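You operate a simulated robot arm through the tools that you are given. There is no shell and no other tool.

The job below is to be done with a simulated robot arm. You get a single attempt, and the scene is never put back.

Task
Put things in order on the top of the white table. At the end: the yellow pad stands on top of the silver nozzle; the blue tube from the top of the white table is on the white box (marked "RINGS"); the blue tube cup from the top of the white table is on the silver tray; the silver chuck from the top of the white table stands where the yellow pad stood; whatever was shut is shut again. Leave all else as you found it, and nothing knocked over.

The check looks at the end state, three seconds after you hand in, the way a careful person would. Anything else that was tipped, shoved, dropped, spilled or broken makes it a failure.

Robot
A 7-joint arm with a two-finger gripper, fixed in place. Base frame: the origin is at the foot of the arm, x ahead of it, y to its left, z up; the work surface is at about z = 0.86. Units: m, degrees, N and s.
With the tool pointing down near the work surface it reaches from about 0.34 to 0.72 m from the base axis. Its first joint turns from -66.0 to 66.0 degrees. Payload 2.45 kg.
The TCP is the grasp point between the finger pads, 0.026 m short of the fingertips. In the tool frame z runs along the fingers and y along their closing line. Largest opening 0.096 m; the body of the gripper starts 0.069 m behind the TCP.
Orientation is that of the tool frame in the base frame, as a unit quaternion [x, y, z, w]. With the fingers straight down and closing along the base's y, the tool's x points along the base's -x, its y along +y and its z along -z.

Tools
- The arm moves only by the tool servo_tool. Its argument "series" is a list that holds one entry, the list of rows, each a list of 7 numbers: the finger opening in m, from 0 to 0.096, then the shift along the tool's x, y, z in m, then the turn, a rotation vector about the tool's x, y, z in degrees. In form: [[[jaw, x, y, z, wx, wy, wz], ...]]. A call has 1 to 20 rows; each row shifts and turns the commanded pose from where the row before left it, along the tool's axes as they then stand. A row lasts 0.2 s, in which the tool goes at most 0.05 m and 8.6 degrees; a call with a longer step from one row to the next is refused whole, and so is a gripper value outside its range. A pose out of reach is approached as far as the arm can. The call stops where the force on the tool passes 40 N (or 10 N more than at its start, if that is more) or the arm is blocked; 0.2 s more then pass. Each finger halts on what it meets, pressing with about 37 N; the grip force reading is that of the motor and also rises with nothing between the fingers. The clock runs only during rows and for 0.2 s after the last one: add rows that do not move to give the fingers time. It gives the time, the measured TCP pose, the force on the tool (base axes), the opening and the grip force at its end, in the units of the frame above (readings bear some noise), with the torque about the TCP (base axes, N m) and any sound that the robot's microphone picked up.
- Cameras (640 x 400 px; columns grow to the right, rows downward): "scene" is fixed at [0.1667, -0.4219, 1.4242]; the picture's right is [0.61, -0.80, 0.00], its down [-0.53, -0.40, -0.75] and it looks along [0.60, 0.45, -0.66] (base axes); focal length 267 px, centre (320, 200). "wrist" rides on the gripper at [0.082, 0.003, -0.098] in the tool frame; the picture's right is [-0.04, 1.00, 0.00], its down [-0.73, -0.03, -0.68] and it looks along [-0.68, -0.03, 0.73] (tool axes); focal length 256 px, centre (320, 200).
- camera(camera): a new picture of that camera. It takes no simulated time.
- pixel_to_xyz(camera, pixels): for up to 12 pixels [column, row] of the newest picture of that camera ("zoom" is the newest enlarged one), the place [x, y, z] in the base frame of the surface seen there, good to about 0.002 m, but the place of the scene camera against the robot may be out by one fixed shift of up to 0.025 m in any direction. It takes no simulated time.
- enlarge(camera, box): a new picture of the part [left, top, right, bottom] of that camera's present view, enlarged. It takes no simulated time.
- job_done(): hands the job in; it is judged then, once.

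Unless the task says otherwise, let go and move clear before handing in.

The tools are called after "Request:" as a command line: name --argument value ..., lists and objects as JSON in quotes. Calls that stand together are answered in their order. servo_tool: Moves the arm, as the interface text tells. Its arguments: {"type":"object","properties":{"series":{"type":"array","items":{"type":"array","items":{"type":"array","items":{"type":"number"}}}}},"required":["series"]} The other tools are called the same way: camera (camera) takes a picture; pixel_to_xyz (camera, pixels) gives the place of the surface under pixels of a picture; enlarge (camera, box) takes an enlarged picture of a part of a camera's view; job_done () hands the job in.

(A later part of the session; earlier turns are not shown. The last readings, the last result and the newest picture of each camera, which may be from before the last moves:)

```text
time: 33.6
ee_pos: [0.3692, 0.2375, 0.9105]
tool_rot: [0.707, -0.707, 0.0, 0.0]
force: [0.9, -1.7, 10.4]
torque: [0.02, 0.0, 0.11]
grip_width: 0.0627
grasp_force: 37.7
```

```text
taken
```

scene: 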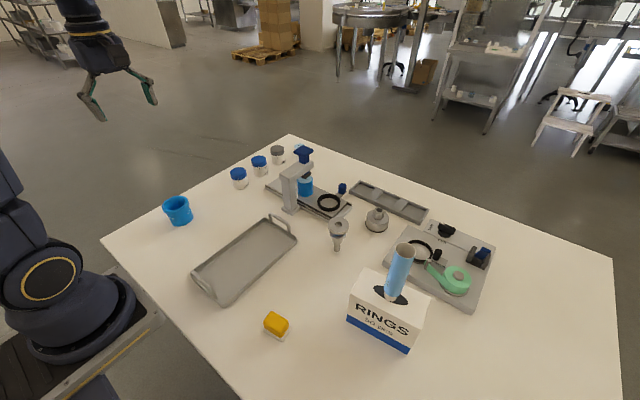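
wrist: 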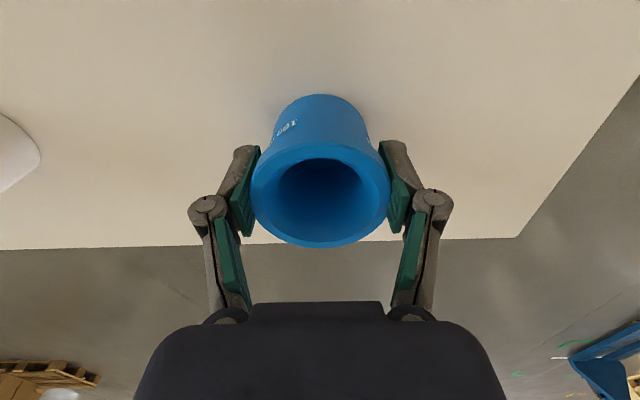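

The grip closed on the rim at 62.7 mm; there's a 10 N vertical reading, so I'll lift gently a little and check that the cup comes up without slipping.

Request:
servo_tool --series '[[[0.045, 0, 0, -0.003, 0, 0, 0], [0.045, 0, 0, -0.005, 0, 0, 0], [0.045, 0, 0, -0.01, 0, 0, 0], [0.045, 0, 0, -0.01, 0, 0, 0], [0.045, 0, 0, 0, 0, 0, 0]]]'

Request:
camera --camera "wrist"

Request:
enlarge --camera "scene" --box '[120, 130, 280, 270]'

```text
time: 34.8
ee_pos: [0.3675, 0.2373, 0.9396]
tool_rot: [0.708, -0.706, 0.0, 0.0]
force: [0.5, 0.7, -1.6]
torque: [-0.01, -0.04, 0.05]
grip_width: 0.0628
grasp_force: 36.9
```

```text
taken
```

wrist: 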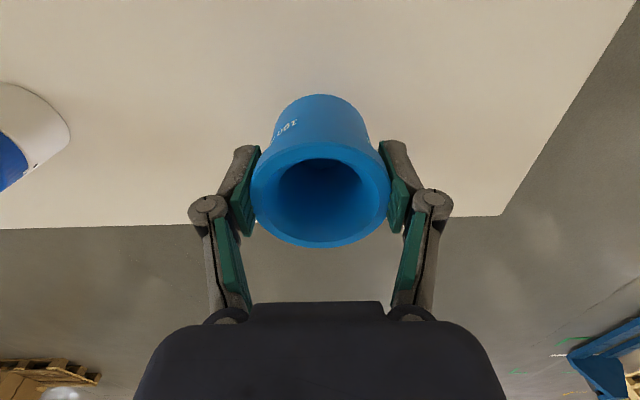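

```text
2.86 times, centred on (200, 200) of scene
```

zoom: 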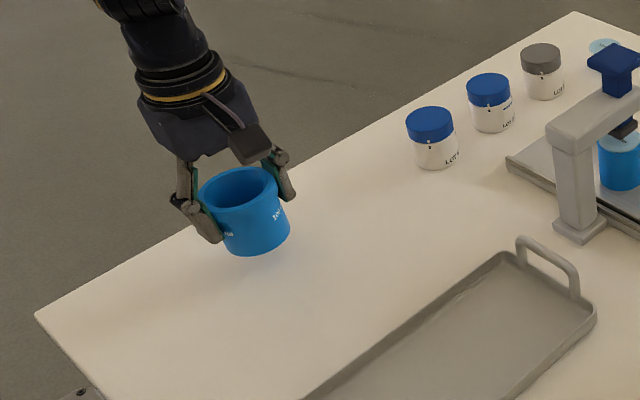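

The cup came up cleanly (weight ≈1.6 N). I'll measure the tray's edges in the scene view to choose the spot.

Request:
camera --camera "scene"

Request:
enlarge --camera "scene" --box '[170, 200, 320, 320]'

Request:
pixel_to_xyz --camera "zoom" --pixels '[[170, 205], [225, 355], [430, 75], [510, 200], [300, 200], [350, 180], [250, 150], [370, 280], [320, 215]]'

```text
taken
```

scene: 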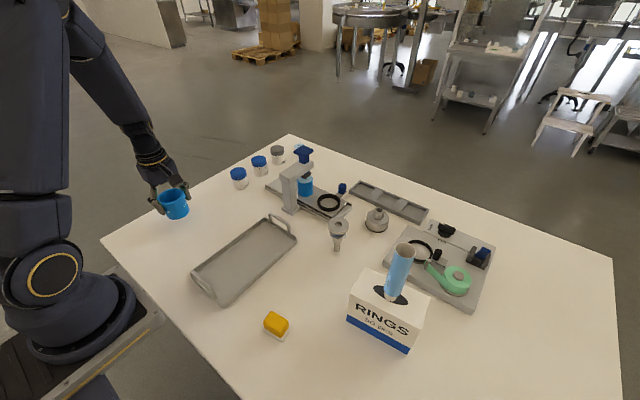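

```text
3.33 times, centred on (245, 260) of scene
```

zoom: 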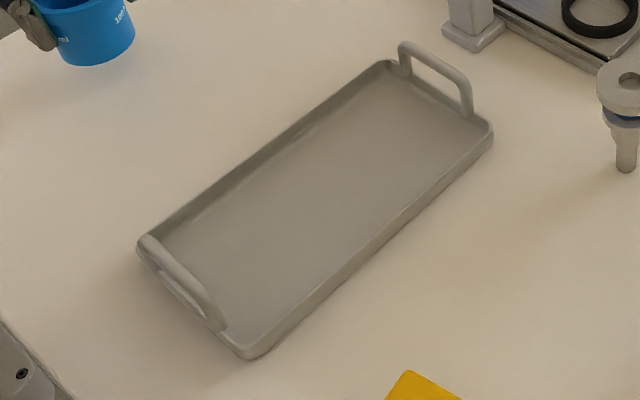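

```text
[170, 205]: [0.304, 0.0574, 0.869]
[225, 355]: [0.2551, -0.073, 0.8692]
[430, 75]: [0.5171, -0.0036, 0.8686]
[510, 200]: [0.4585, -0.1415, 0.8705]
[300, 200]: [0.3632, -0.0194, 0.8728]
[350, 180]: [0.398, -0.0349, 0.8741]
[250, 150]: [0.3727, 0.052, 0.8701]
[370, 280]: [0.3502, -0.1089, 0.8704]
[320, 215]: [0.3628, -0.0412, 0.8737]
```

I'll read the tray's own corner pixels at the rim: (145,243), (247,352), (488,135), (388,66).

Request:
pixel_to_xyz --camera "zoom" --pixels '[[146, 241], [247, 351], [487, 134], [386, 67], [260, 338], [470, 140], [390, 85], [165, 240], [260, 155], [370, 243], [315, 195]]'

```text
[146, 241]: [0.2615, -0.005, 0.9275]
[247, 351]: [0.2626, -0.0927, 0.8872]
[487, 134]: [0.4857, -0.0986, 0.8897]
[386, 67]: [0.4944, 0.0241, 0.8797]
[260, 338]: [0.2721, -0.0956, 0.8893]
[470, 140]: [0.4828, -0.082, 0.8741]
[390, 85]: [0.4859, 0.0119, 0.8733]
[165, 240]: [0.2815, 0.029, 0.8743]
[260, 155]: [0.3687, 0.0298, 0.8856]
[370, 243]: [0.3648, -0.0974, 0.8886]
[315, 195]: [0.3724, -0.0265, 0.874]
```

The tray spans about x 0.27–0.50, y −0.085–0.044 (robot frame), centre [0.387, −0.020]. I'll raise the cup and carry it above the tray's centre.

Request:
servo_tool --series '[[[0.045, 0, 0, -0.02, 0, 0, 0], [0.045, 0, 0, -0.03, 0, 0, 0], [0.045, 0.018, -0.0015, 0, 0, 0, 0], [0.045, 0.037, -0.003, 0, 0, 0, 0], [0.045, 0.037, -0.003, 0, 0, 0, 0], [0.045, 0.037, -0.003, 0, 0, 0, 0], [0.045, 0.037, -0.003, 0, 0, 0, 0], [0.045, 0.037, -0.003, 0, 0, 0, 0], [0.045, 0.037, -0.003, 0, 0, 0, 0], [0.045, 0.017, 0, 0, 0, 0, 0], [0.045, 0, 0, 0, 0, 0, 0], [0.045, 0, 0, 0.03, 0, 0, 0], [0.045, 0, 0, 0.02, 0, 0, 0], [0.045, 0, 0, 0, 0, 0, 0]]]'

Request:
camera --camera "wrist"

Request:
enlarge --camera "scene" --box '[170, 180, 330, 320]'

```text
time: 37.8
ee_pos: [0.3881, -0.0204, 0.9389]
tool_rot: [0.708, -0.706, 0.0, 0.0]
force: [-0.8, 0.1, 0.0]
torque: [0.02, -0.01, 0.0]
grip_width: 0.0622
grasp_force: 37.0
```

```text
taken
```

wrist: 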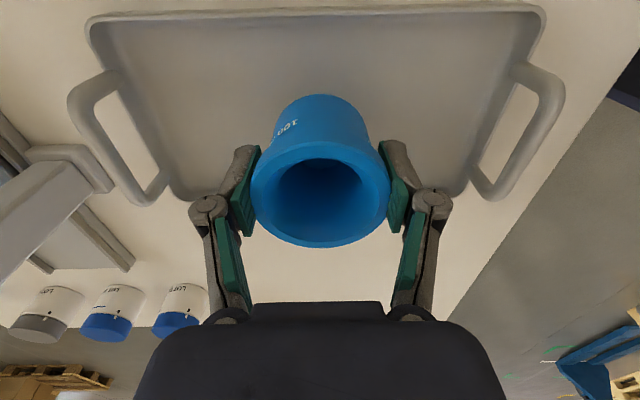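

```text
2.86 times, centred on (250, 250) of scene
```

zoom: 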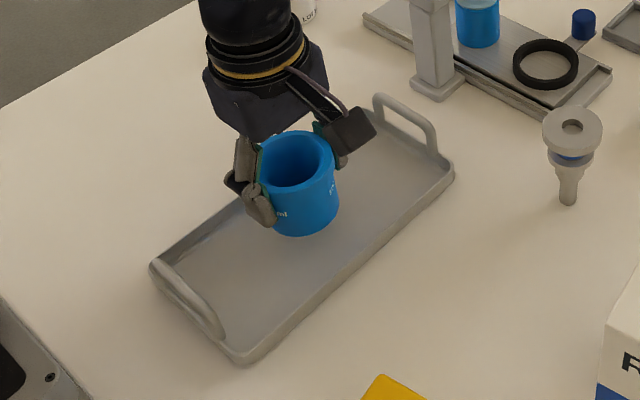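

The cup hangs over the middle of the tray with its bottom ~25 mm above the floor. I'll lower it 21 mm and then feel for contact.

Request:
servo_tool --series '[[[0.045, 0, 0, 0.01, 0, 0, 0], [0.045, 0, 0, 0.007, 0, 0, 0], [0.045, 0, 0, 0.004, 0, 0, 0], [0.045, 0, 0, 0, 0, 0, 0]]]'

Request:
servo_tool --series '[[[0.045, 0, 0, 0.0015, 0, 0, 0], [0.045, 0, 0, 0, 0, 0, 0]]]'

Request:
servo_tool --series '[[[0.045, 0, 0, 0.001, 0, 0, 0], [0.045, 0, 0, 0, 0, 0, 0]]]'

Request:
servo_tool --series '[[[0.045, 0, 0, 0.001, 0, 0, 0], [0.045, 0, 0, 0, 0, 0, 0]]]'

```text
time: 38.8
ee_pos: [0.3863, -0.0204, 0.917]
tool_rot: [0.707, -0.707, 0.0, 0.0]
force: [0.6, 0.2, -1.0]
torque: [0.01, 0.02, -0.01]
grip_width: 0.0621
grasp_force: 37.1
```

```text
time: 39.4
ee_pos: [0.3881, -0.0189, 0.9158]
tool_rot: [0.707, -0.707, 0.0, 0.0]
force: [-0.3, -0.1, -0.9]
torque: [0.03, 0.02, 0.01]
grip_width: 0.0619
grasp_force: 37.1
```

```text
time: 40.0
ee_pos: [0.3868, -0.0188, 0.9156]
tool_rot: [-0.707, 0.707, 0.0, 0.0]
force: [0.1, -0.8, 0.0]
torque: [-0.02, 0.0, -0.01]
grip_width: 0.062
grasp_force: 37.4
```

```text
time: 40.6
ee_pos: [0.3882, -0.0188, 0.9139]
tool_rot: [0.708, -0.706, 0.001, 0.0]
force: [-4.3, -3.1, 29.0]
torque: [0.13, 0.09, 0.27]
grip_width: 0.062
grasp_force: 37.4
```

Contact with 29 N on the tray floor. I'll ease up 1 mm and open.

Request:
servo_tool --series '[[[0.045, 0, 0, -0.001, 0, 0, 0], [0.055, 0, 0, 0, 0, 0, 0], [0.062, 0, 0, 0, 0, 0, 0], [0.07, 0, 0, 0, 0, 0, 0], [0.08, 0, 0, 0, 0, 0, 0], [0.09, 0, 0, 0, 0, 0, 0], [0.09, 0, 0, 0, 0, 0, 0]]]'

Request:
camera --camera "wrist"

```text
time: 42.2
ee_pos: [0.3883, -0.0195, 0.9144]
tool_rot: [0.707, -0.707, -0.001, 0.0]
force: [-0.3, -0.2, -0.2]
torque: [0.02, -0.02, 0.02]
grip_width: 0.0901
grasp_force: 0.1
```

```text
taken
```

wrist: 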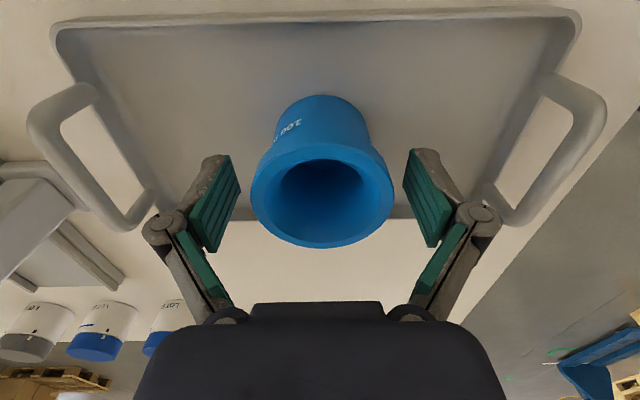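

The cup is free and stands in the tray. I'll rise straight up 0.15 m, then go over to look at the yellow pad.

Request:
servo_tool --series '[[[0.09, 0, 0, -0.02, 0, 0, 0], [0.09, 0, 0, -0.03, 0, 0, 0], [0.09, 0, 0, -0.04, 0, 0, 0], [0.09, 0, 0, -0.04, 0, 0, 0], [0.09, 0, 0, -0.01, 0, 0, 0], [0.09, 0.0378, 0.0087, 0, 0, 0, 0], [0.09, 0.0378, 0.0087, 0, 0, 0, 0], [0.09, 0.0378, 0.0087, 0, 0, 0, 0], [0.09, 0.0378, 0.0087, 0, 0, 0, 0], [0.09, 0.0378, 0.0087, 0, 0, 0, 0], [0.09, 0.0378, 0.0087, 0, 0, 0, 0], [0.09, 0.0378, 0.0087, 0, 0, 0, 0], [0.09, 0.0378, 0.0087, 0, 0, 0, 0], [0.09, 0.0378, 0.0087, 0, 0, 0, 0], [0.09, 0, 0, 0, 0, 0, 0], [0.09, 0, 0, 0, 0, 0, 0]]]'

Request:
camera --camera "wrist"

Request:
camera --camera "scene"

Request:
enlarge --camera "wrist" --box '[260, 130, 380, 230]'

```text
time: 45.6
ee_pos: [0.3095, -0.3601, 1.0553]
tool_rot: [0.708, -0.706, 0.0, 0.0]
force: [-0.2, 0.0, -0.3]
torque: [-0.01, 0.01, -0.01]
grip_width: 0.0899
grasp_force: 0.0
```

```text
taken
```

wrist: 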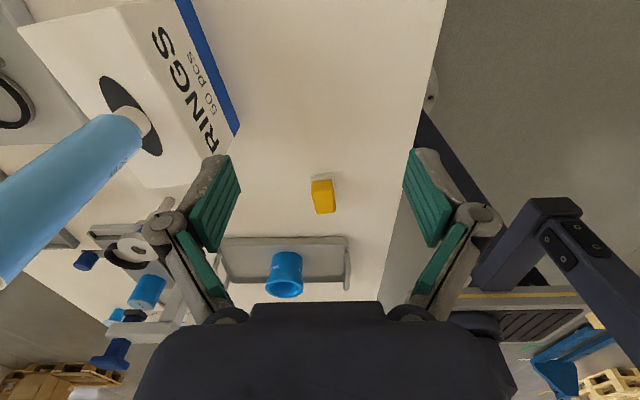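

```text
taken
```

scene: 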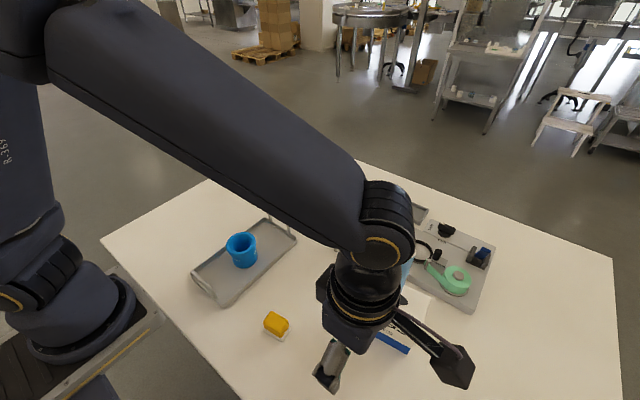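

```text
4.00 times, centred on (320, 180) of wrist
```

zoom: 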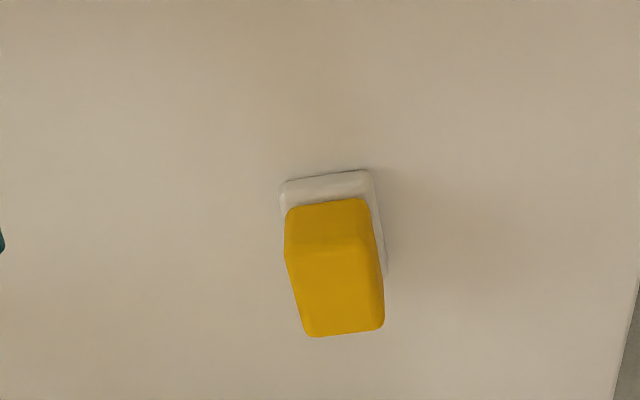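

I see the pad with its white base plate clearly (zoomed (335,260)); it's turned a few degrees. I'll measure its corners.

Request:
pixel_to_xyz --camera "zoom" --pixels '[[283, 187], [366, 174], [292, 250], [360, 243], [306, 332], [380, 325], [335, 290], [288, 215], [365, 205], [383, 262], [300, 300], [372, 290]]'

Request:
pixel_to_xyz --camera "wrist" --pixels '[[312, 182], [331, 180], [317, 212], [334, 210], [324, 200]]'

```text
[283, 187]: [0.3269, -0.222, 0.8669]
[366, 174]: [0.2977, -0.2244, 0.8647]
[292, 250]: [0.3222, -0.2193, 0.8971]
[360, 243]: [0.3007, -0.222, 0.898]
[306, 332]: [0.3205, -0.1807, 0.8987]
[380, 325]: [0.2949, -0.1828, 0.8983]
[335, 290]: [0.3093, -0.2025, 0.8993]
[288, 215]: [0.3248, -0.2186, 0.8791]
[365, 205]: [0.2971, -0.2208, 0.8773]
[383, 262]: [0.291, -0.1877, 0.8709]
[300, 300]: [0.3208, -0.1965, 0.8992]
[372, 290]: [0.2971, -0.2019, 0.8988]
```

```text
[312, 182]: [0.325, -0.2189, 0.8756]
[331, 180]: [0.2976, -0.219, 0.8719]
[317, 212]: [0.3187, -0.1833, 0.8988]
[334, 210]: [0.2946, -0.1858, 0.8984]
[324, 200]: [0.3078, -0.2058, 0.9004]
```

The pad's top centre is [0.3095, −0.201], turned about 5° counter-clockwise, ~28 mm wide along x with a slightly larger base plate up to z≈0.871. I'll move above it, turn the tool to match, and descend partway.

Request:
servo_tool --series '[[[0.09, -0.04, 0, 0, 0, 0, 0], [0.08, -0.04, 0, 0, 0, 0, 0], [0.07, -0.04, 0, 0, 0, 0, 0], [0.07, -0.039, 0, 0, 0, 0, 0], [0.07, 0, 0, 0.02, 0, 0, -5], [0.07, 0, 0, 0.04, 0, 0, 0], [0.07, 0, 0, 0.04, 0, 0, 0], [0.07, 0, 0, 0.02, 0, 0, 0], [0.07, 0, 0, 0, 0, 0, 0], [0.07, 0, 0, 0, 0, 0, 0]]]'

Request:
camera --camera "wrist"

Request:
enlarge --camera "wrist" --box '[220, 80, 420, 220]'

```text
time: 47.8
ee_pos: [0.3103, -0.1993, 0.9351]
tool_rot: [0.738, -0.675, -0.001, 0.0]
force: [0.0, -0.3, -0.2]
torque: [-0.01, 0.01, -0.02]
grip_width: 0.0697
grasp_force: 0.1
```

```text
taken
```

wrist: 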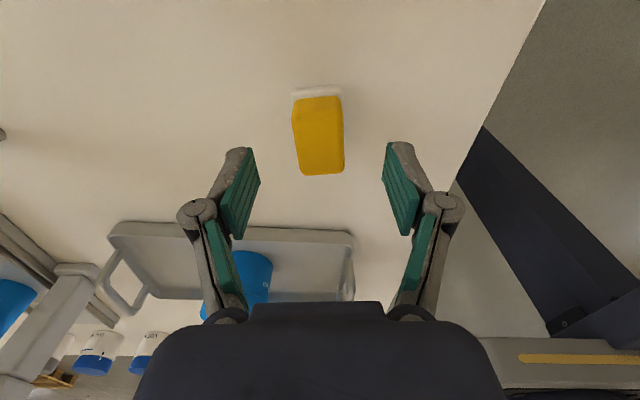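

```text
2.86 times, centred on (320, 150) of wrist
```

zoom: 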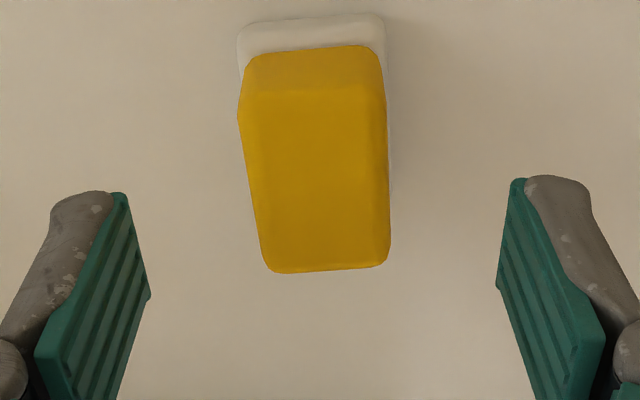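

The pad appears still slightly turned relative to the fingers (edge from (270,273) to (388,265)). I'll measure the corners again here.

Request:
pixel_to_xyz --camera "zoom" --pixels '[[250, 40], [375, 30], [275, 268], [383, 261], [244, 125], [384, 120], [260, 240], [388, 235], [250, 65], [375, 58], [318, 180]]'

```text
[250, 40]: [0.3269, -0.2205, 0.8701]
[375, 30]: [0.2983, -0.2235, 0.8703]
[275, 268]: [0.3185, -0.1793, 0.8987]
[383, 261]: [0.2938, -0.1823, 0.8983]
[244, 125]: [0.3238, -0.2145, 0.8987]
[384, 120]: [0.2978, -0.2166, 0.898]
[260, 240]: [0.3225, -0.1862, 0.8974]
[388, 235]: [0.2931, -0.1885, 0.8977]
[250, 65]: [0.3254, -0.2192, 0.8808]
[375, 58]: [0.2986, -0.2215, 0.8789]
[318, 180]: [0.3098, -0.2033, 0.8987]
```

The pad's centre is [0.3093, −0.201] and its yaw ≈5.5°, within half a degree of the tool. I'll descend to z≈0.899 so the tips stay just above the base plate, and look.

Request:
servo_tool --series '[[[0.07, 0, 0.001, 0.015, 0, 0, -0.5], [0.07, 0, 0, 0.012, 0, 0, 0], [0.07, 0, 0, 0.008, 0, 0, 0], [0.07, 0, 0, 0, 0, 0, 0], [0.06, 0, 0, 0, 0, 0, 0], [0.05, 0, 0, 0, 0, 0, 0], [0.05, 0, 0, 0, 0, 0, 0]]]'

Request:
camera --camera "wrist"

Request:
enlarge --camera "wrist" --box '[220, 80, 420, 260]'

```text
time: 49.4
ee_pos: [0.3086, -0.2013, 0.8996]
tool_rot: [0.74, -0.672, -0.001, 0.0]
force: [-0.7, 0.0, -0.2]
torque: [0.04, -0.03, 0.05]
grip_width: 0.05
grasp_force: 0.0
```

```text
taken
```

wrist: 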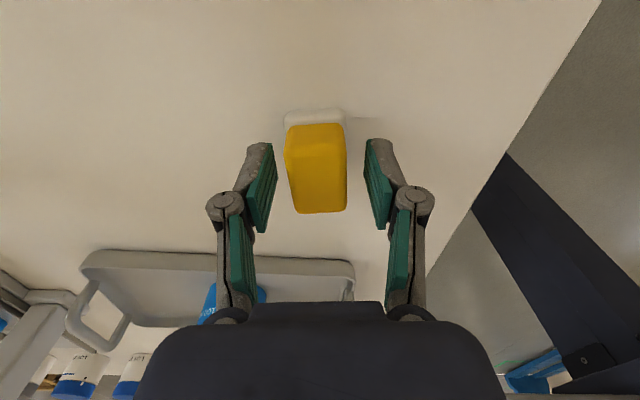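

```text
2.22 times, centred on (320, 170) of wrist
```

zoom: 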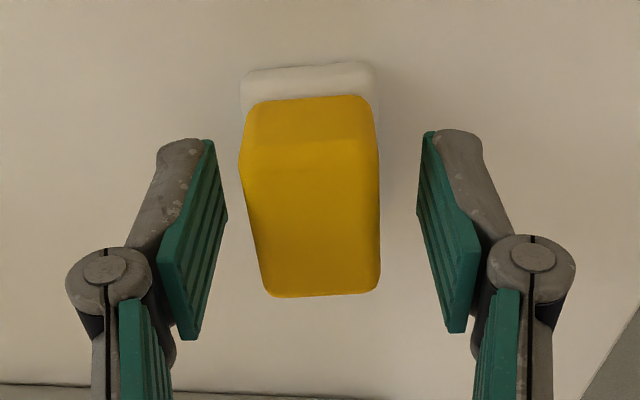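

The pad is between the fingers, still ~2° off and a hair to the left. I'll trim by −1.5° and 1 mm, then close gently.

Request:
servo_tool --series '[[[0.05, 0, -0.001, 0, 0, 0, -1.5], [0.05, 0, 0, 0, 0, 0, 0], [0.042, 0, 0, 0, 0, 0, 0], [0.036, 0, 0, 0, 0, 0, 0], [0.032, 0, 0, 0, 0, 0, 0], [0.028, 0, 0, 0, 0, 0, 0], [0.024, 0, 0, 0, 0, 0, 0], [0.018, 0, 0, 0, 0, 0, 0], [0.018, 0, 0, 0, 0, 0, 0]]]'

Request:
camera --camera "wrist"

Request:
enlarge --camera "wrist" --box '[220, 80, 420, 260]'

```text
time: 51.4
ee_pos: [0.3103, -0.202, 0.8996]
tool_rot: [0.749, -0.662, 0.0, -0.001]
force: [-0.3, -0.5, 3.2]
torque: [0.02, 0.02, 0.02]
grip_width: 0.0286
grasp_force: 37.1
```

```text
taken
```

wrist: 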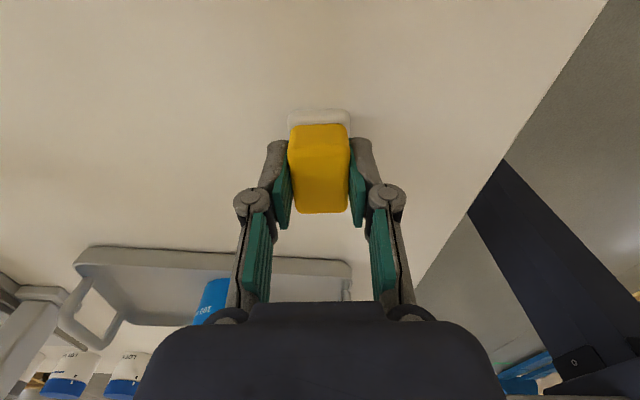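

```text
2.22 times, centred on (320, 170) of wrist
```

zoom: 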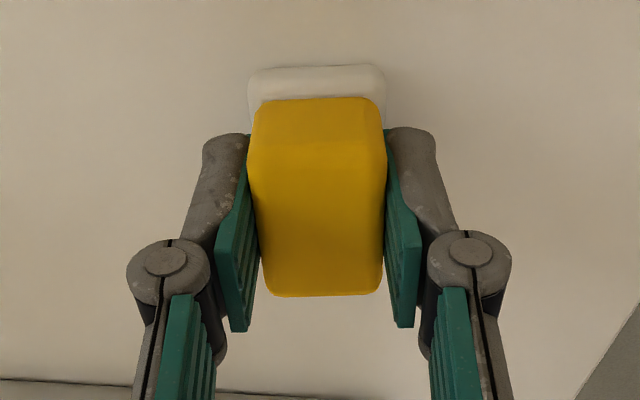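

The pad is gripped at 28.6 mm. I'll lift it to z≈1.15 and check the hold.

Request:
servo_tool --series '[[[0.018, 0, 0, -0.005, 0, 0, 0], [0.018, 0, 0, -0.015, 0, 0, 0], [0.018, 0, 0, -0.03, 0, 0, 0], [0.018, 0, 0, -0.04, 0, 0, 0], [0.018, 0, 0, -0.04, 0, 0, 0], [0.018, 0, 0, -0.04, 0, 0, 0], [0.018, 0, 0, -0.04, 0, 0, 0], [0.018, 0, 0, -0.04, 0, 0, 0], [0.018, 0, 0, 0, 0, 0, 0], [0.018, 0, 0, 0, 0, 0, 0]]]'

Request:
camera --camera "wrist"

Request:
camera --camera "scene"

```text
time: 53.6
ee_pos: [0.3093, -0.201, 1.151]
tool_rot: [0.749, -0.663, 0.001, 0.0]
force: [0.2, -0.2, -1.0]
torque: [0.02, 0.0, 0.0]
grip_width: 0.029
grasp_force: 37.4
```

```text
taken
```

wrist: 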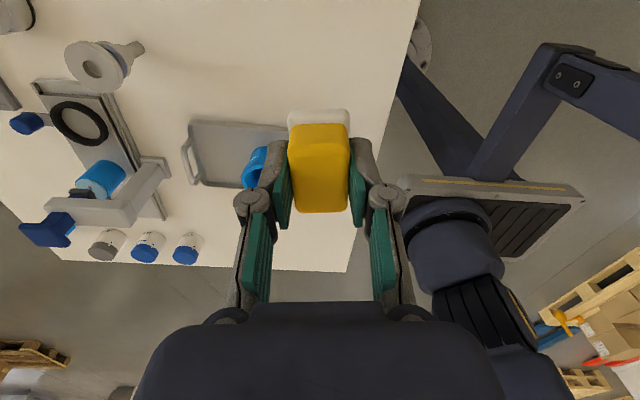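

```text
taken
```

scene: 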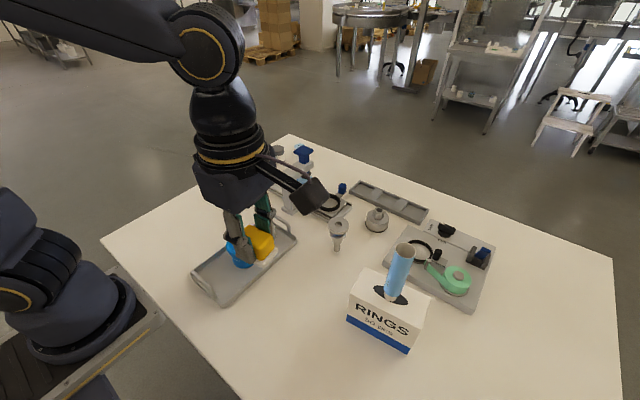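

The pad is held level. I'll measure where it sits relative to the TCP, and get a first reading on the nozzle flange at (95,65).

Request:
enlarge --camera "wrist" --box '[260, 90, 380, 230]'

Request:
pixel_to_xyz --camera "zoom" --pixels '[[245, 65], [390, 65], [240, 150], [395, 150], [262, 318], [390, 318], [320, 240], [320, 90], [320, 45]]'

Request:
pixel_to_xyz --camera "wrist" --pixels '[[67, 63], [121, 70], [97, 42], [95, 88], [140, 48]]'

```text
2.86 times, centred on (320, 160) of wrist
```

zoom: 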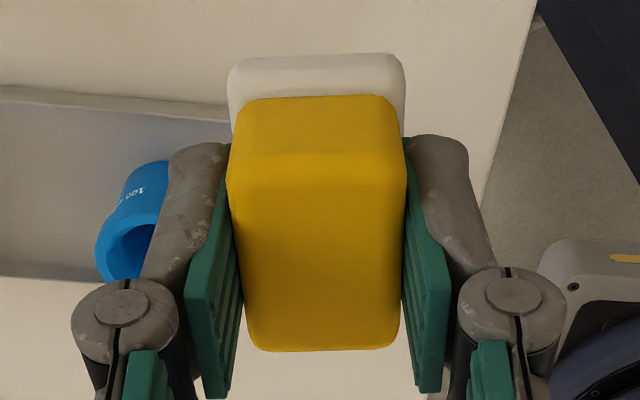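

```text
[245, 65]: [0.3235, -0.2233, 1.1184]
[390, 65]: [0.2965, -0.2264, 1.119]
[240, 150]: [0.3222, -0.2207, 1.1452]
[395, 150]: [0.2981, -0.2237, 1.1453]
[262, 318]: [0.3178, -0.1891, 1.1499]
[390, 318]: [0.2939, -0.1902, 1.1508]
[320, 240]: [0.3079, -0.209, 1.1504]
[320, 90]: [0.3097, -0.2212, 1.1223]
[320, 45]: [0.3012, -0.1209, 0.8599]
```

```text
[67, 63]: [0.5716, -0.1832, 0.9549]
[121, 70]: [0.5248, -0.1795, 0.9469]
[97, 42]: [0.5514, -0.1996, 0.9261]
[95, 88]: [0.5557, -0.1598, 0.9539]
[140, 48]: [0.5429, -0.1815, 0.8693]
```

The pad's centre coincides with the TCP within about 1 mm. I'll move to above the nozzle (≈[0.548, −0.179]) at z 1.15.

Request:
servo_tool --series '[[[0.018, 0.0007, -0.02, 0, 0, 0, 0], [0.018, 0.0012, -0.04, 0, 0, 0, 0], [0.018, 0.0013, -0.04, 0, 0, 0, 0], [0.018, 0.0013, -0.04, 0, 0, 0, 0], [0.018, 0.0013, -0.04, 0, 0, 0, 0], [0.018, 0.0012, -0.04, 0, 0, 0, 0], [0.018, 0.0007, -0.0195, 0, 0, 0, 0], [0.018, 0, 0, 0, 0, 0, 0], [0.018, 0, 0, 0, 0, 0, 0]]]'

Request:
camera --camera "wrist"

Request:
enlarge --camera "wrist" --box '[240, 0, 400, 140]'

```text
time: 55.6
ee_pos: [0.5482, -0.1786, 1.1504]
tool_rot: [0.749, -0.662, 0.0, 0.0]
force: [-0.4, -1.1, 0.2]
torque: [-0.01, 0.0, -0.03]
grip_width: 0.0287
grasp_force: 36.8
```

```text
taken
```

wrist: 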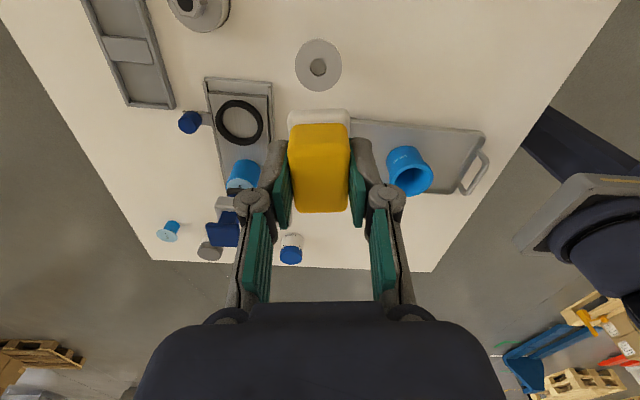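

```text
2.86 times, centred on (320, 70) of wrist
```

zoom: 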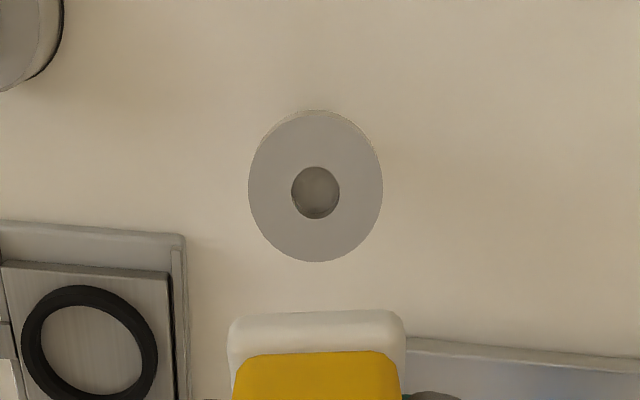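

The nozzle's flange is seen from directly above at zoomed (316,187). I'll measure its rim.

Request:
pixel_to_xyz --camera "zoom" --pixels '[[252, 188], [379, 188], [316, 118], [316, 258], [273, 135], [358, 135], [273, 238], [358, 238], [290, 192], [342, 192], [316, 222], [316, 160]]'

```text
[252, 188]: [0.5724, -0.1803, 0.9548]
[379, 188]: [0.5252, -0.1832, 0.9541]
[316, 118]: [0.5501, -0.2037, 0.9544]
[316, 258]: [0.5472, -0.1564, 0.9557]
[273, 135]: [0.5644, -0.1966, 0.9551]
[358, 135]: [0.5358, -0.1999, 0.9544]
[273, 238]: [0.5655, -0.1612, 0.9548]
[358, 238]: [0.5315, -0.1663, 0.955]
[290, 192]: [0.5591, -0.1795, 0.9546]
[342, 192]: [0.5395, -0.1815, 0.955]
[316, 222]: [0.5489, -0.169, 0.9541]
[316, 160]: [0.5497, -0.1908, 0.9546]
```

Flange centre ≈[0.549, −0.180], top z 0.9548, diameter 48 mm. I'll measure the pad in the same picture to get the relative offset.

Request:
enlarge --camera "wrist" --box '[260, 90, 380, 230]'

Request:
pixel_to_xyz --camera "zoom" --pixels '[[232, 75], [400, 75], [245, 65], [390, 65], [240, 150], [395, 150], [240, 200], [400, 200], [262, 330], [390, 330], [325, 345], [320, 60]]'

Request:
servo_tool --series '[[[0.018, 0, 0, 0, 0, 0, 0]]]'

```text
2.86 times, centred on (320, 160) of wrist
```

zoom: 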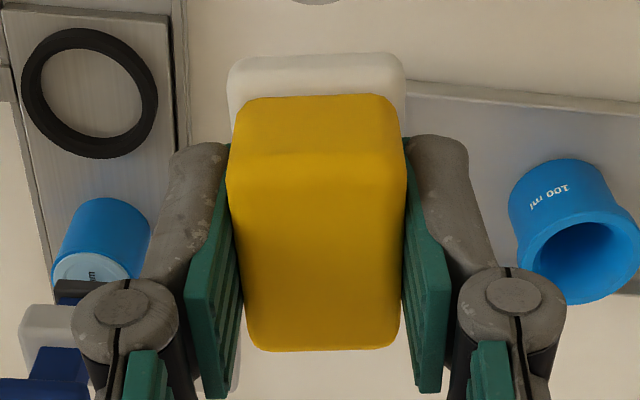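

```text
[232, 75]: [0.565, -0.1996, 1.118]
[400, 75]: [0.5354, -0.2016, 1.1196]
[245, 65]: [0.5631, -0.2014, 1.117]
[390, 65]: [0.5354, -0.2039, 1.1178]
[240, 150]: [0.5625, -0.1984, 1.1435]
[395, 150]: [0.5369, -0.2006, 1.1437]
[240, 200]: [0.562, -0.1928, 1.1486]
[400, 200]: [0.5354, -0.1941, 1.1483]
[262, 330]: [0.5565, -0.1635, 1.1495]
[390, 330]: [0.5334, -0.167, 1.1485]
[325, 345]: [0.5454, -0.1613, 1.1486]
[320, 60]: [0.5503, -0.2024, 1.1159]
```

```text
time: 56.0
ee_pos: [0.5487, -0.1797, 1.1494]
tool_rot: [0.749, -0.662, 0.0, 0.0]
force: [0.5, -0.2, -0.4]
torque: [0.01, 0.01, 0.0]
grip_width: 0.0288
grasp_force: 36.6
```

Pad centre ≈[0.5475, −0.180] against flange centre [0.549, −0.180]: about 1.5 mm off in x. I'll correct by 1.2 mm and descend to z≈1.03, then check again.

Request:
servo_tool --series '[[[0.018, 0, -0.0012, 0.01, 0, 0, 0], [0.018, 0, 0, 0.025, 0, 0, 0], [0.018, 0, 0, 0.03, 0, 0, 0], [0.018, 0, 0, 0.03, 0, 0, 0], [0.018, 0, 0, 0.02, 0, 0, 0], [0.018, 0, 0, 0.005, 0, 0, 0], [0.018, 0, 0, 0, 0, 0, 0], [0.018, 0, 0, 0, 0, 0, 0]]]'

Request:
camera --camera "wrist"

Request:
enlarge --camera "wrist" --box '[240, 40, 400, 180]'

Request:
enlarge --camera "scene" --box '[280, 150, 420, 290]'

```text
time: 57.8
ee_pos: [0.5497, -0.1798, 1.0296]
tool_rot: [0.749, -0.663, 0.0, 0.0]
force: [-0.1, -0.2, -1.0]
torque: [-0.01, -0.01, 0.01]
grip_width: 0.029
grasp_force: 36.9
```

```text
taken
```

wrist: 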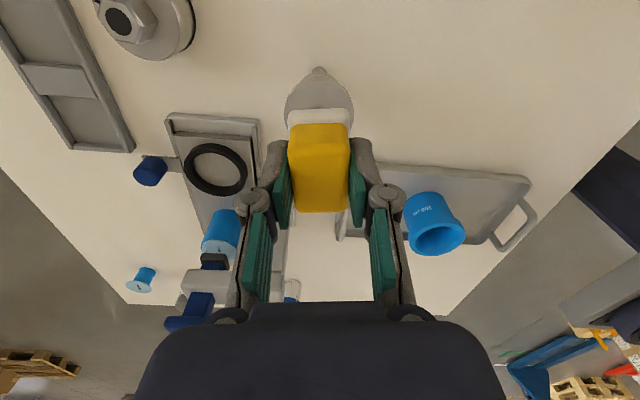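

```text
2.86 times, centred on (320, 110) of wrist
```

zoom: 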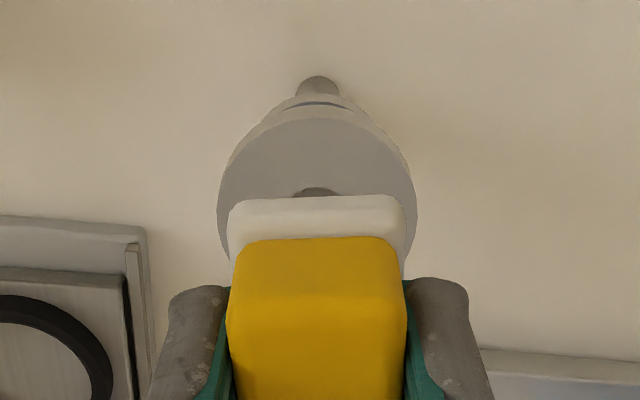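

```text
2.86 times, centred on (350, 220) of scene
```

zoom: 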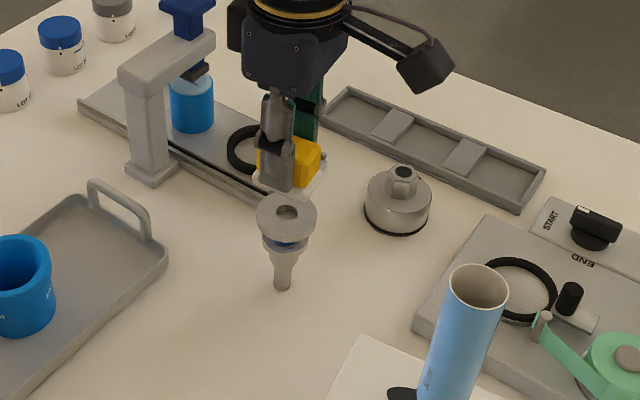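

The flange and pad base line up laterally (both centred near zoomed column 316). I'll take measurements of both in this frame.

Request:
pixel_to_xyz --camera "wrist" --pixels '[[286, 105], [352, 105], [319, 84], [300, 90], [340, 90]]'

Request:
enlarge --camera "wrist" --box '[270, 60, 370, 160]'

Request:
pixel_to_xyz --camera "zoom" --pixels '[[164, 170], [470, 170], [318, 100], [200, 125], [430, 125], [185, 220], [455, 220], [190, 250], [455, 250], [318, 230], [318, 195], [318, 300]]'

```text
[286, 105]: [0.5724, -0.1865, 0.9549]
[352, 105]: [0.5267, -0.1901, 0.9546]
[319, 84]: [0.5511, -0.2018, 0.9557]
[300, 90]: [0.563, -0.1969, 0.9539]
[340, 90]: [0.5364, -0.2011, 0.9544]
```

```text
4.00 times, centred on (320, 110) of wrist
```

zoom: 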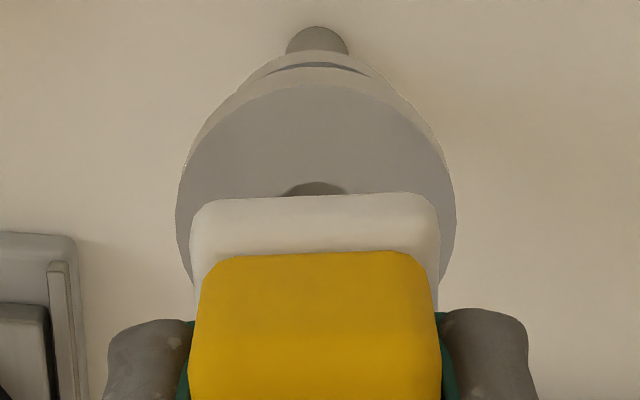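

```text
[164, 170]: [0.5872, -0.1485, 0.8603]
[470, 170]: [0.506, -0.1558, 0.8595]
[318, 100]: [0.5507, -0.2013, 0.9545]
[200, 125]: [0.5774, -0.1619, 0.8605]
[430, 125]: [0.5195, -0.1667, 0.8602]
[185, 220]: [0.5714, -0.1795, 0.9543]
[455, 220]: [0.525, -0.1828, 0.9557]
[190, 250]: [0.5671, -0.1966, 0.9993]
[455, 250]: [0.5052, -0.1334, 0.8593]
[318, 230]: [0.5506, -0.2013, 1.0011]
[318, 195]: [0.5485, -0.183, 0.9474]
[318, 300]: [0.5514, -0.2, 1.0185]
```

Pad and flange centres agree within about 1 mm. I'll descend 28 mm to ~5 mm above the flange.

Request:
servo_tool --series '[[[0.018, 0, 0, 0.01, 0, 0, 0], [0.018, 0, 0, 0.01, 0, 0, 0], [0.018, 0, 0, 0.006, 0, 0, 0], [0.018, 0, 0, 0.003, 0, 0, 0], [0.018, 0, 0, 0, 0, 0, 0], [0.018, 0, 0, 0, 0, 0, 0]]]'

Request:
enlarge --camera "wrist" --box '[270, 60, 370, 160]'

Request:
enlarge --camera "scene" --box '[300, 180, 400, 270]'

```text
time: 59.2
ee_pos: [0.5492, -0.1792, 1.0013]
tool_rot: [0.748, -0.663, 0.0, 0.0]
force: [-0.1, -1.1, -0.9]
torque: [0.01, 0.0, -0.01]
grip_width: 0.0288
grasp_force: 36.9
```

```text
4.00 times, centred on (320, 110) of wrist
```

zoom: 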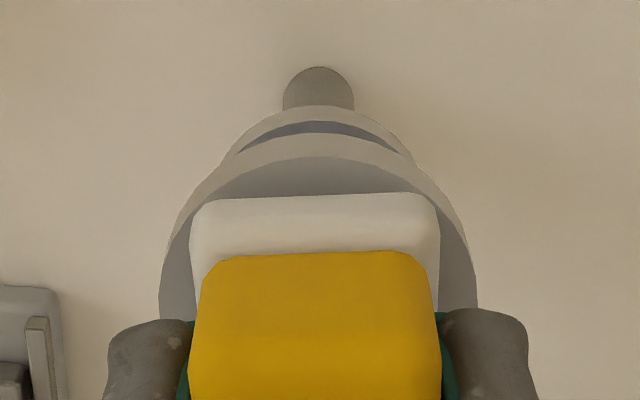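

```text
4.44 times, centred on (350, 225) of scene
```

zoom: 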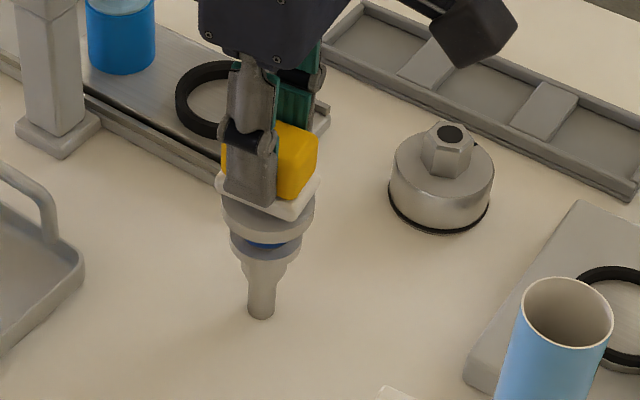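

The pad is ~7 mm above the flange and centred. I'll lower 5 mm and then feel for contact in small steps.

Request:
servo_tool --series '[[[0.018, 0, 0, 0.003, 0, 0, 0], [0.018, 0, 0, 0.002, 0, 0, 0], [0.018, 0, 0, 0, 0, 0, 0], [0.018, 0, 0, 0, 0, 0, 0]]]'

Request:
servo_tool --series '[[[0.018, 0, 0, 0.0008, 0, 0, 0], [0.018, 0, 0, 0, 0, 0, 0]]]'

Request:
enlarge --camera "scene" --box '[300, 180, 400, 270]'

```text
time: 60.2
ee_pos: [0.5485, -0.1803, 0.9975]
tool_rot: [0.75, -0.662, 0.0, 0.0]
force: [-0.7, -0.8, -0.9]
torque: [-0.04, 0.0, -0.04]
grip_width: 0.0288
grasp_force: 36.4
```

```text
time: 60.8
ee_pos: [0.5501, -0.179, 0.9954]
tool_rot: [0.75, -0.662, 0.0, 0.0]
force: [0.0, 0.5, 0.8]
torque: [-0.01, -0.01, -0.02]
grip_width: 0.0289
grasp_force: 37.2
```

```text
4.44 times, centred on (350, 225) of scene
```

zoom: 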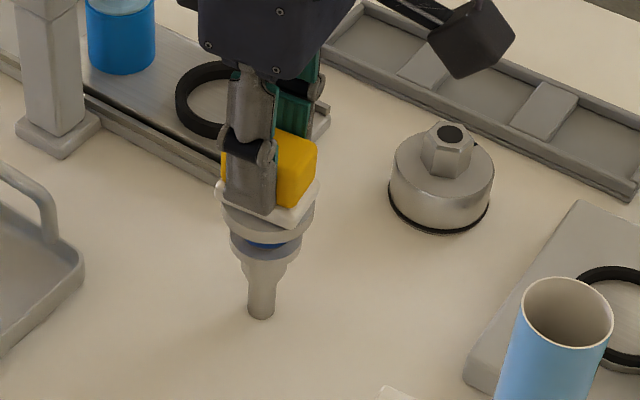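

Readings show no clear contact yet. I'll go down in 0.4 mm steps.

Request:
servo_tool --series '[[[0.018, 0, 0, 0.0005, 0, 0, 0], [0.018, 0, 0, 0, 0, 0, 0]]]'

Request:
servo_tool --series '[[[0.018, 0, 0, 0.0004, 0, 0, 0], [0.018, 0, 0, 0, 0, 0, 0]]]'

Request:
servo_tool --series '[[[0.018, 0, 0, 0, 0, 0, 0]]]'

```text
time: 61.4
ee_pos: [0.5506, -0.1795, 0.9957]
tool_rot: [0.75, -0.662, 0.0, 0.0]
force: [0.5, -0.2, 4.3]
torque: [-0.02, 0.02, 0.01]
grip_width: 0.0289
grasp_force: 36.9
```

```text
time: 62.0
ee_pos: [0.5497, -0.1794, 0.9951]
tool_rot: [0.749, -0.663, 0.001, -0.001]
force: [0.3, 0.3, 10.1]
torque: [0.04, 0.07, 0.02]
grip_width: 0.0287
grasp_force: 36.9
```

```text
time: 62.4
ee_pos: [0.549, -0.1789, 0.9954]
tool_rot: [0.749, -0.662, 0.0, -0.001]
force: [-0.3, -0.7, 12.4]
torque: [-0.02, 0.04, 0.01]
grip_width: 0.0288
grasp_force: 36.9
```

Contact: ~11 N vertical, no sideways force. I'll ease up 0.4 mm and open slowly.

Request:
servo_tool --series '[[[0.018, 0, 0, -0.0004, 0, 0, 0], [0.018, 0, 0, 0, 0, 0, 0]]]'

Request:
servo_tool --series '[[[0.026, 0, 0, 0, 0, 0, 0], [0.029, 0, 0, 0, 0, 0, 0], [0.031, 0, 0, 0, 0, 0, 0], [0.033, 0, 0, 0, 0, 0, 0], [0.037, 0, 0, 0, 0, 0, 0], [0.043, 0, 0, 0, 0, 0, 0], [0.05, 0, 0, 0, 0, 0, 0], [0.056, 0, 0, 0, 0, 0, 0], [0.056, 0, 0, 0, 0, 0, 0]]]'

Request:
camera --camera "wrist"

Request:
enlarge --camera "scene" --box '[300, 180, 400, 270]'

```text
time: 63.0
ee_pos: [0.5508, -0.1798, 0.9955]
tool_rot: [0.749, -0.662, -0.001, 0.0]
force: [-0.3, -1.5, 10.6]
torque: [-0.05, -0.04, -0.01]
grip_width: 0.0287
grasp_force: 36.8
```

```text
time: 65.0
ee_pos: [0.5505, -0.1788, 0.9956]
tool_rot: [0.749, -0.662, -0.001, 0.0]
force: [-0.3, -0.4, 0.1]
torque: [0.01, 0.0, 0.05]
grip_width: 0.0559
grasp_force: 0.0
```

```text
taken
```

wrist: 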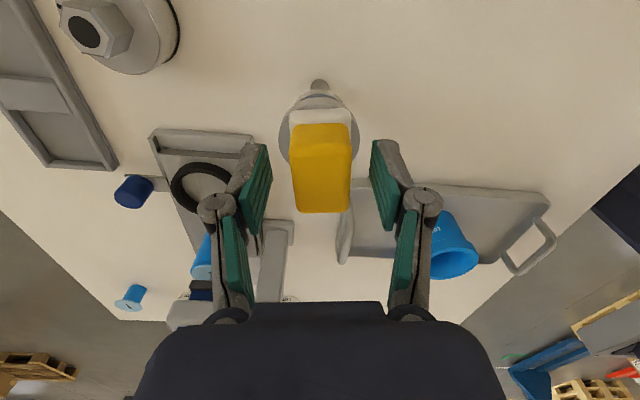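

```text
4.44 times, centred on (350, 225) of scene
```

zoom: 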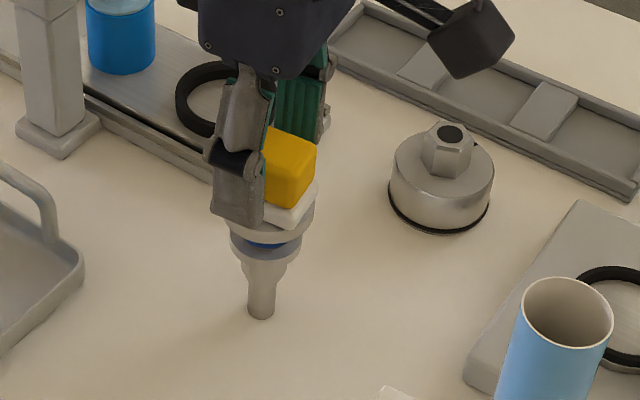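

The pad stands on the nozzle, fingers clear on both sides. I'll rise straight up slowly to z≈1.15.

Request:
servo_tool --series '[[[0.056, 0, 0, -0.005, 0, 0, 0], [0.056, 0, 0, -0.015, 0, 0, 0], [0.056, 0, 0, -0.025, 0, 0, 0], [0.056, 0, 0, -0.035, 0, 0, 0], [0.056, 0, 0, -0.04, 0, 0, 0], [0.056, 0, 0, -0.04, 0, 0, 0], [0.056, 0, 0, 0, 0, 0, 0]]]'

Request:
camera --camera "wrist"

Request:
enlarge --camera "scene" --box '[300, 160, 440, 270]'

```text
time: 66.6
ee_pos: [0.5501, -0.1783, 1.1559]
tool_rot: [0.75, -0.662, 0.001, 0.0]
force: [-0.5, 0.9, -0.8]
torque: [-0.04, 0.0, 0.03]
grip_width: 0.056
grasp_force: 0.1
```

```text
taken
```

wrist: 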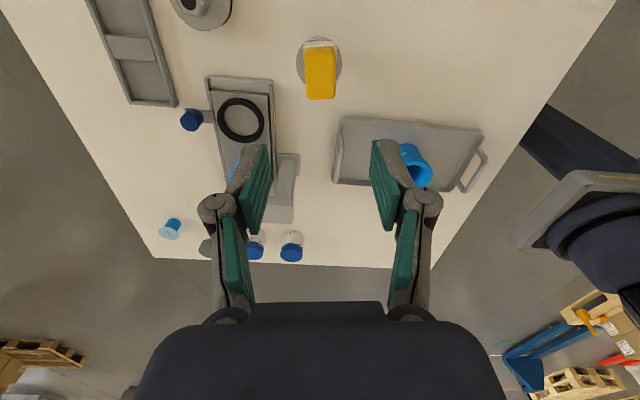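

```text
3.64 times, centred on (370, 215) of scene
```

zoom: 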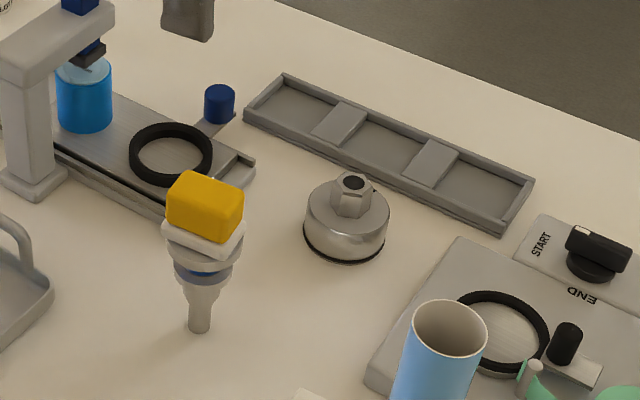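

The pad stands squarely on the nozzle. Next I'll measure the chuck (205,8) by moving over toward it, staying high.

Request:
servo_tool --series '[[[0.08, 0.03, -0.02, 0, 0, 0, 0], [0.096, 0.03, -0.02, 0.01, 0, 0, 0], [0.096, 0.028, -0.02, 0.02, 0, 0, 0], [0.096, 0, 0, 0, 0, 0, 0], [0.096, 0, 0, 0, 0, 0, 0]]]'

Request:
camera --camera "wrist"

Request:
enlarge --camera "wrist" --box '[180, 0, 380, 140]'

```text
time: 67.8
ee_pos: [0.6193, -0.2578, 1.1245]
tool_rot: [0.749, -0.663, 0.0, 0.0]
force: [-0.1, 0.1, 0.2]
torque: [0.02, -0.01, 0.01]
grip_width: 0.096
grasp_force: 0.0
```

```text
taken
```

wrist: 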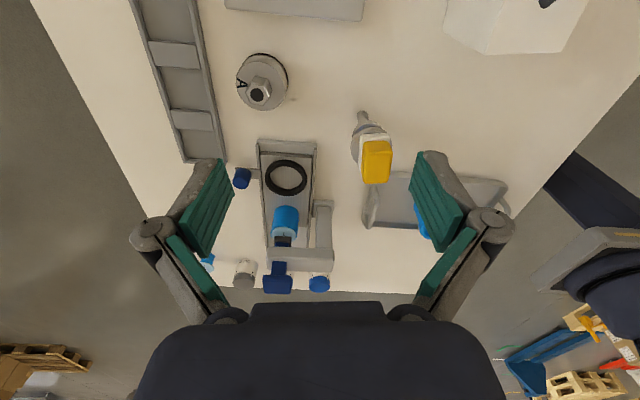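

```text
2.86 times, centred on (280, 70) of wrist
```

zoom: 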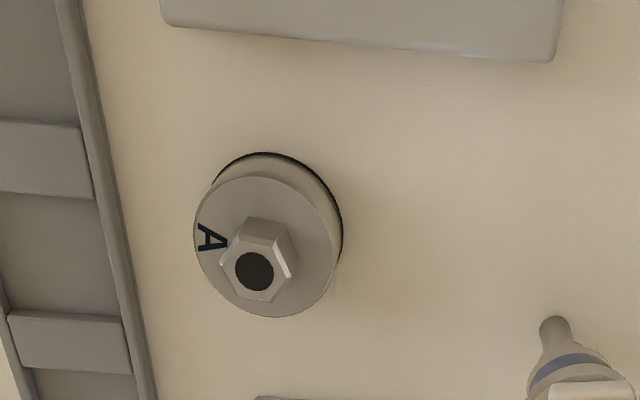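

The chuck (letter A on it) is clear at zoomed (264,240), with the slotted tray to its left. I'll measure the chuck and the tray's edge.

Request:
pixel_to_xyz --camera "zoom" --pixels '[[198, 235], [328, 260], [262, 180], [268, 312], [210, 200], [320, 215], [232, 265], [278, 272], [254, 290], [254, 272], [340, 225], [254, 252]]'

Request:
pixel_to_xyz --camera "zoom" --pixels '[[75, 30], [100, 160], [125, 280], [145, 380], [115, 240], [180, 20], [540, 55], [262, 158], [335, 200], [260, 396], [90, 240], [105, 235]]'

```text
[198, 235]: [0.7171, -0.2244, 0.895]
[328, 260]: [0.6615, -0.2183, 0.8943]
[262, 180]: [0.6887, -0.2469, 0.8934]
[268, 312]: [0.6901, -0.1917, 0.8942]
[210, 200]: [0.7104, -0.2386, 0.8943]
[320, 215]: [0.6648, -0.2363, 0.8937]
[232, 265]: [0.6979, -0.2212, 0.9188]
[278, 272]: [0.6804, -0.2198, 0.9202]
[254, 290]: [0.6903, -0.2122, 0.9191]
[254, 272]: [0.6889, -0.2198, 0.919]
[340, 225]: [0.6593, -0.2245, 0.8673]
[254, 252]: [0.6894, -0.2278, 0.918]
```

```text
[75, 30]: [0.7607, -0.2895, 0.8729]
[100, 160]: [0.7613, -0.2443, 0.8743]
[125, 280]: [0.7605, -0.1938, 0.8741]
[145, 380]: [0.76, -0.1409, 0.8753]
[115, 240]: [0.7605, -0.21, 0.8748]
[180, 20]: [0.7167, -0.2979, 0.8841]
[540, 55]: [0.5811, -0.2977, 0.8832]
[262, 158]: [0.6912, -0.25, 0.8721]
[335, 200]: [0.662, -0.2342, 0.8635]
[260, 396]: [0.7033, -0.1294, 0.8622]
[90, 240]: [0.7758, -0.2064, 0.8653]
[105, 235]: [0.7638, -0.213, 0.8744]
```

The chuck's centre is [0.689, −0.219], 57 mm across, body top z 0.894, hex top 0.919; the slotted tray begins at x≈0.757, leaving room for a finger. I'll move above it and come down to z≈1.0 to check reach and clearance.

Request:
servo_tool --series '[[[0.09, -0.0147, -0.037, 0, 0, 0, 0], [0.09, -0.0147, -0.037, 0, 0, 0, 0], [0.09, 0, 0, 0.03, 0, 0, 0], [0.09, 0, 0, 0.03, 0, 0, 0], [0.09, 0, 0, 0.03, 0, 0, 0], [0.09, 0, 0, 0.03, 0, 0, 0], [0.09, 0, 0, 0, 0, 0, 0], [0.09, 0, 0, 0, 0, 0, 0]]]'

Request:
camera --camera "wrist"

Request:
camera --camera "scene"

```text
time: 69.6
ee_pos: [0.6819, -0.2222, 1.0012]
tool_rot: [0.749, -0.663, -0.001, 0.0]
force: [-0.3, -0.9, 0.1]
torque: [0.01, 0.02, -0.01]
grip_width: 0.0902
grasp_force: 0.0
out of reach, approached as far as the arm can: row 1, 2, 3, 4, 5, 6
```

```text
taken
```

wrist: 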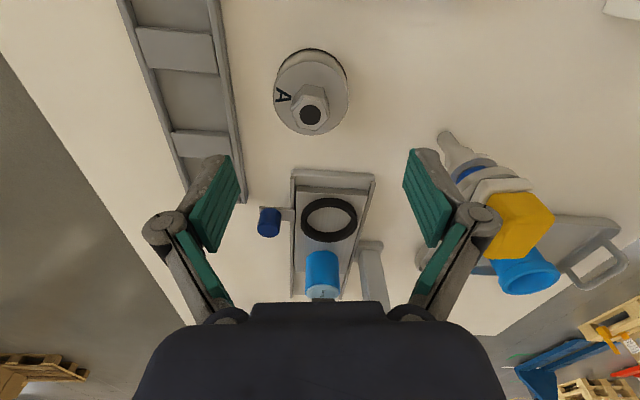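

```text
taken
```

scene: 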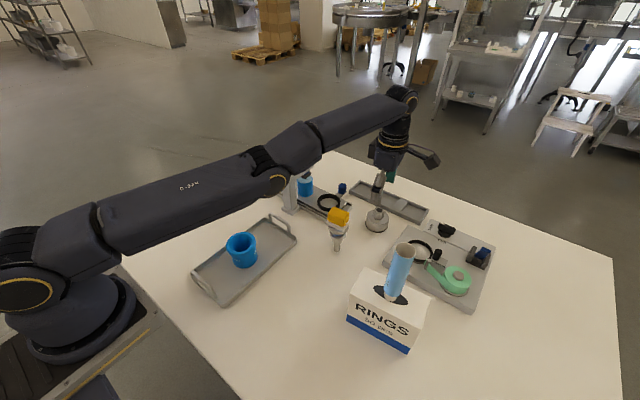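

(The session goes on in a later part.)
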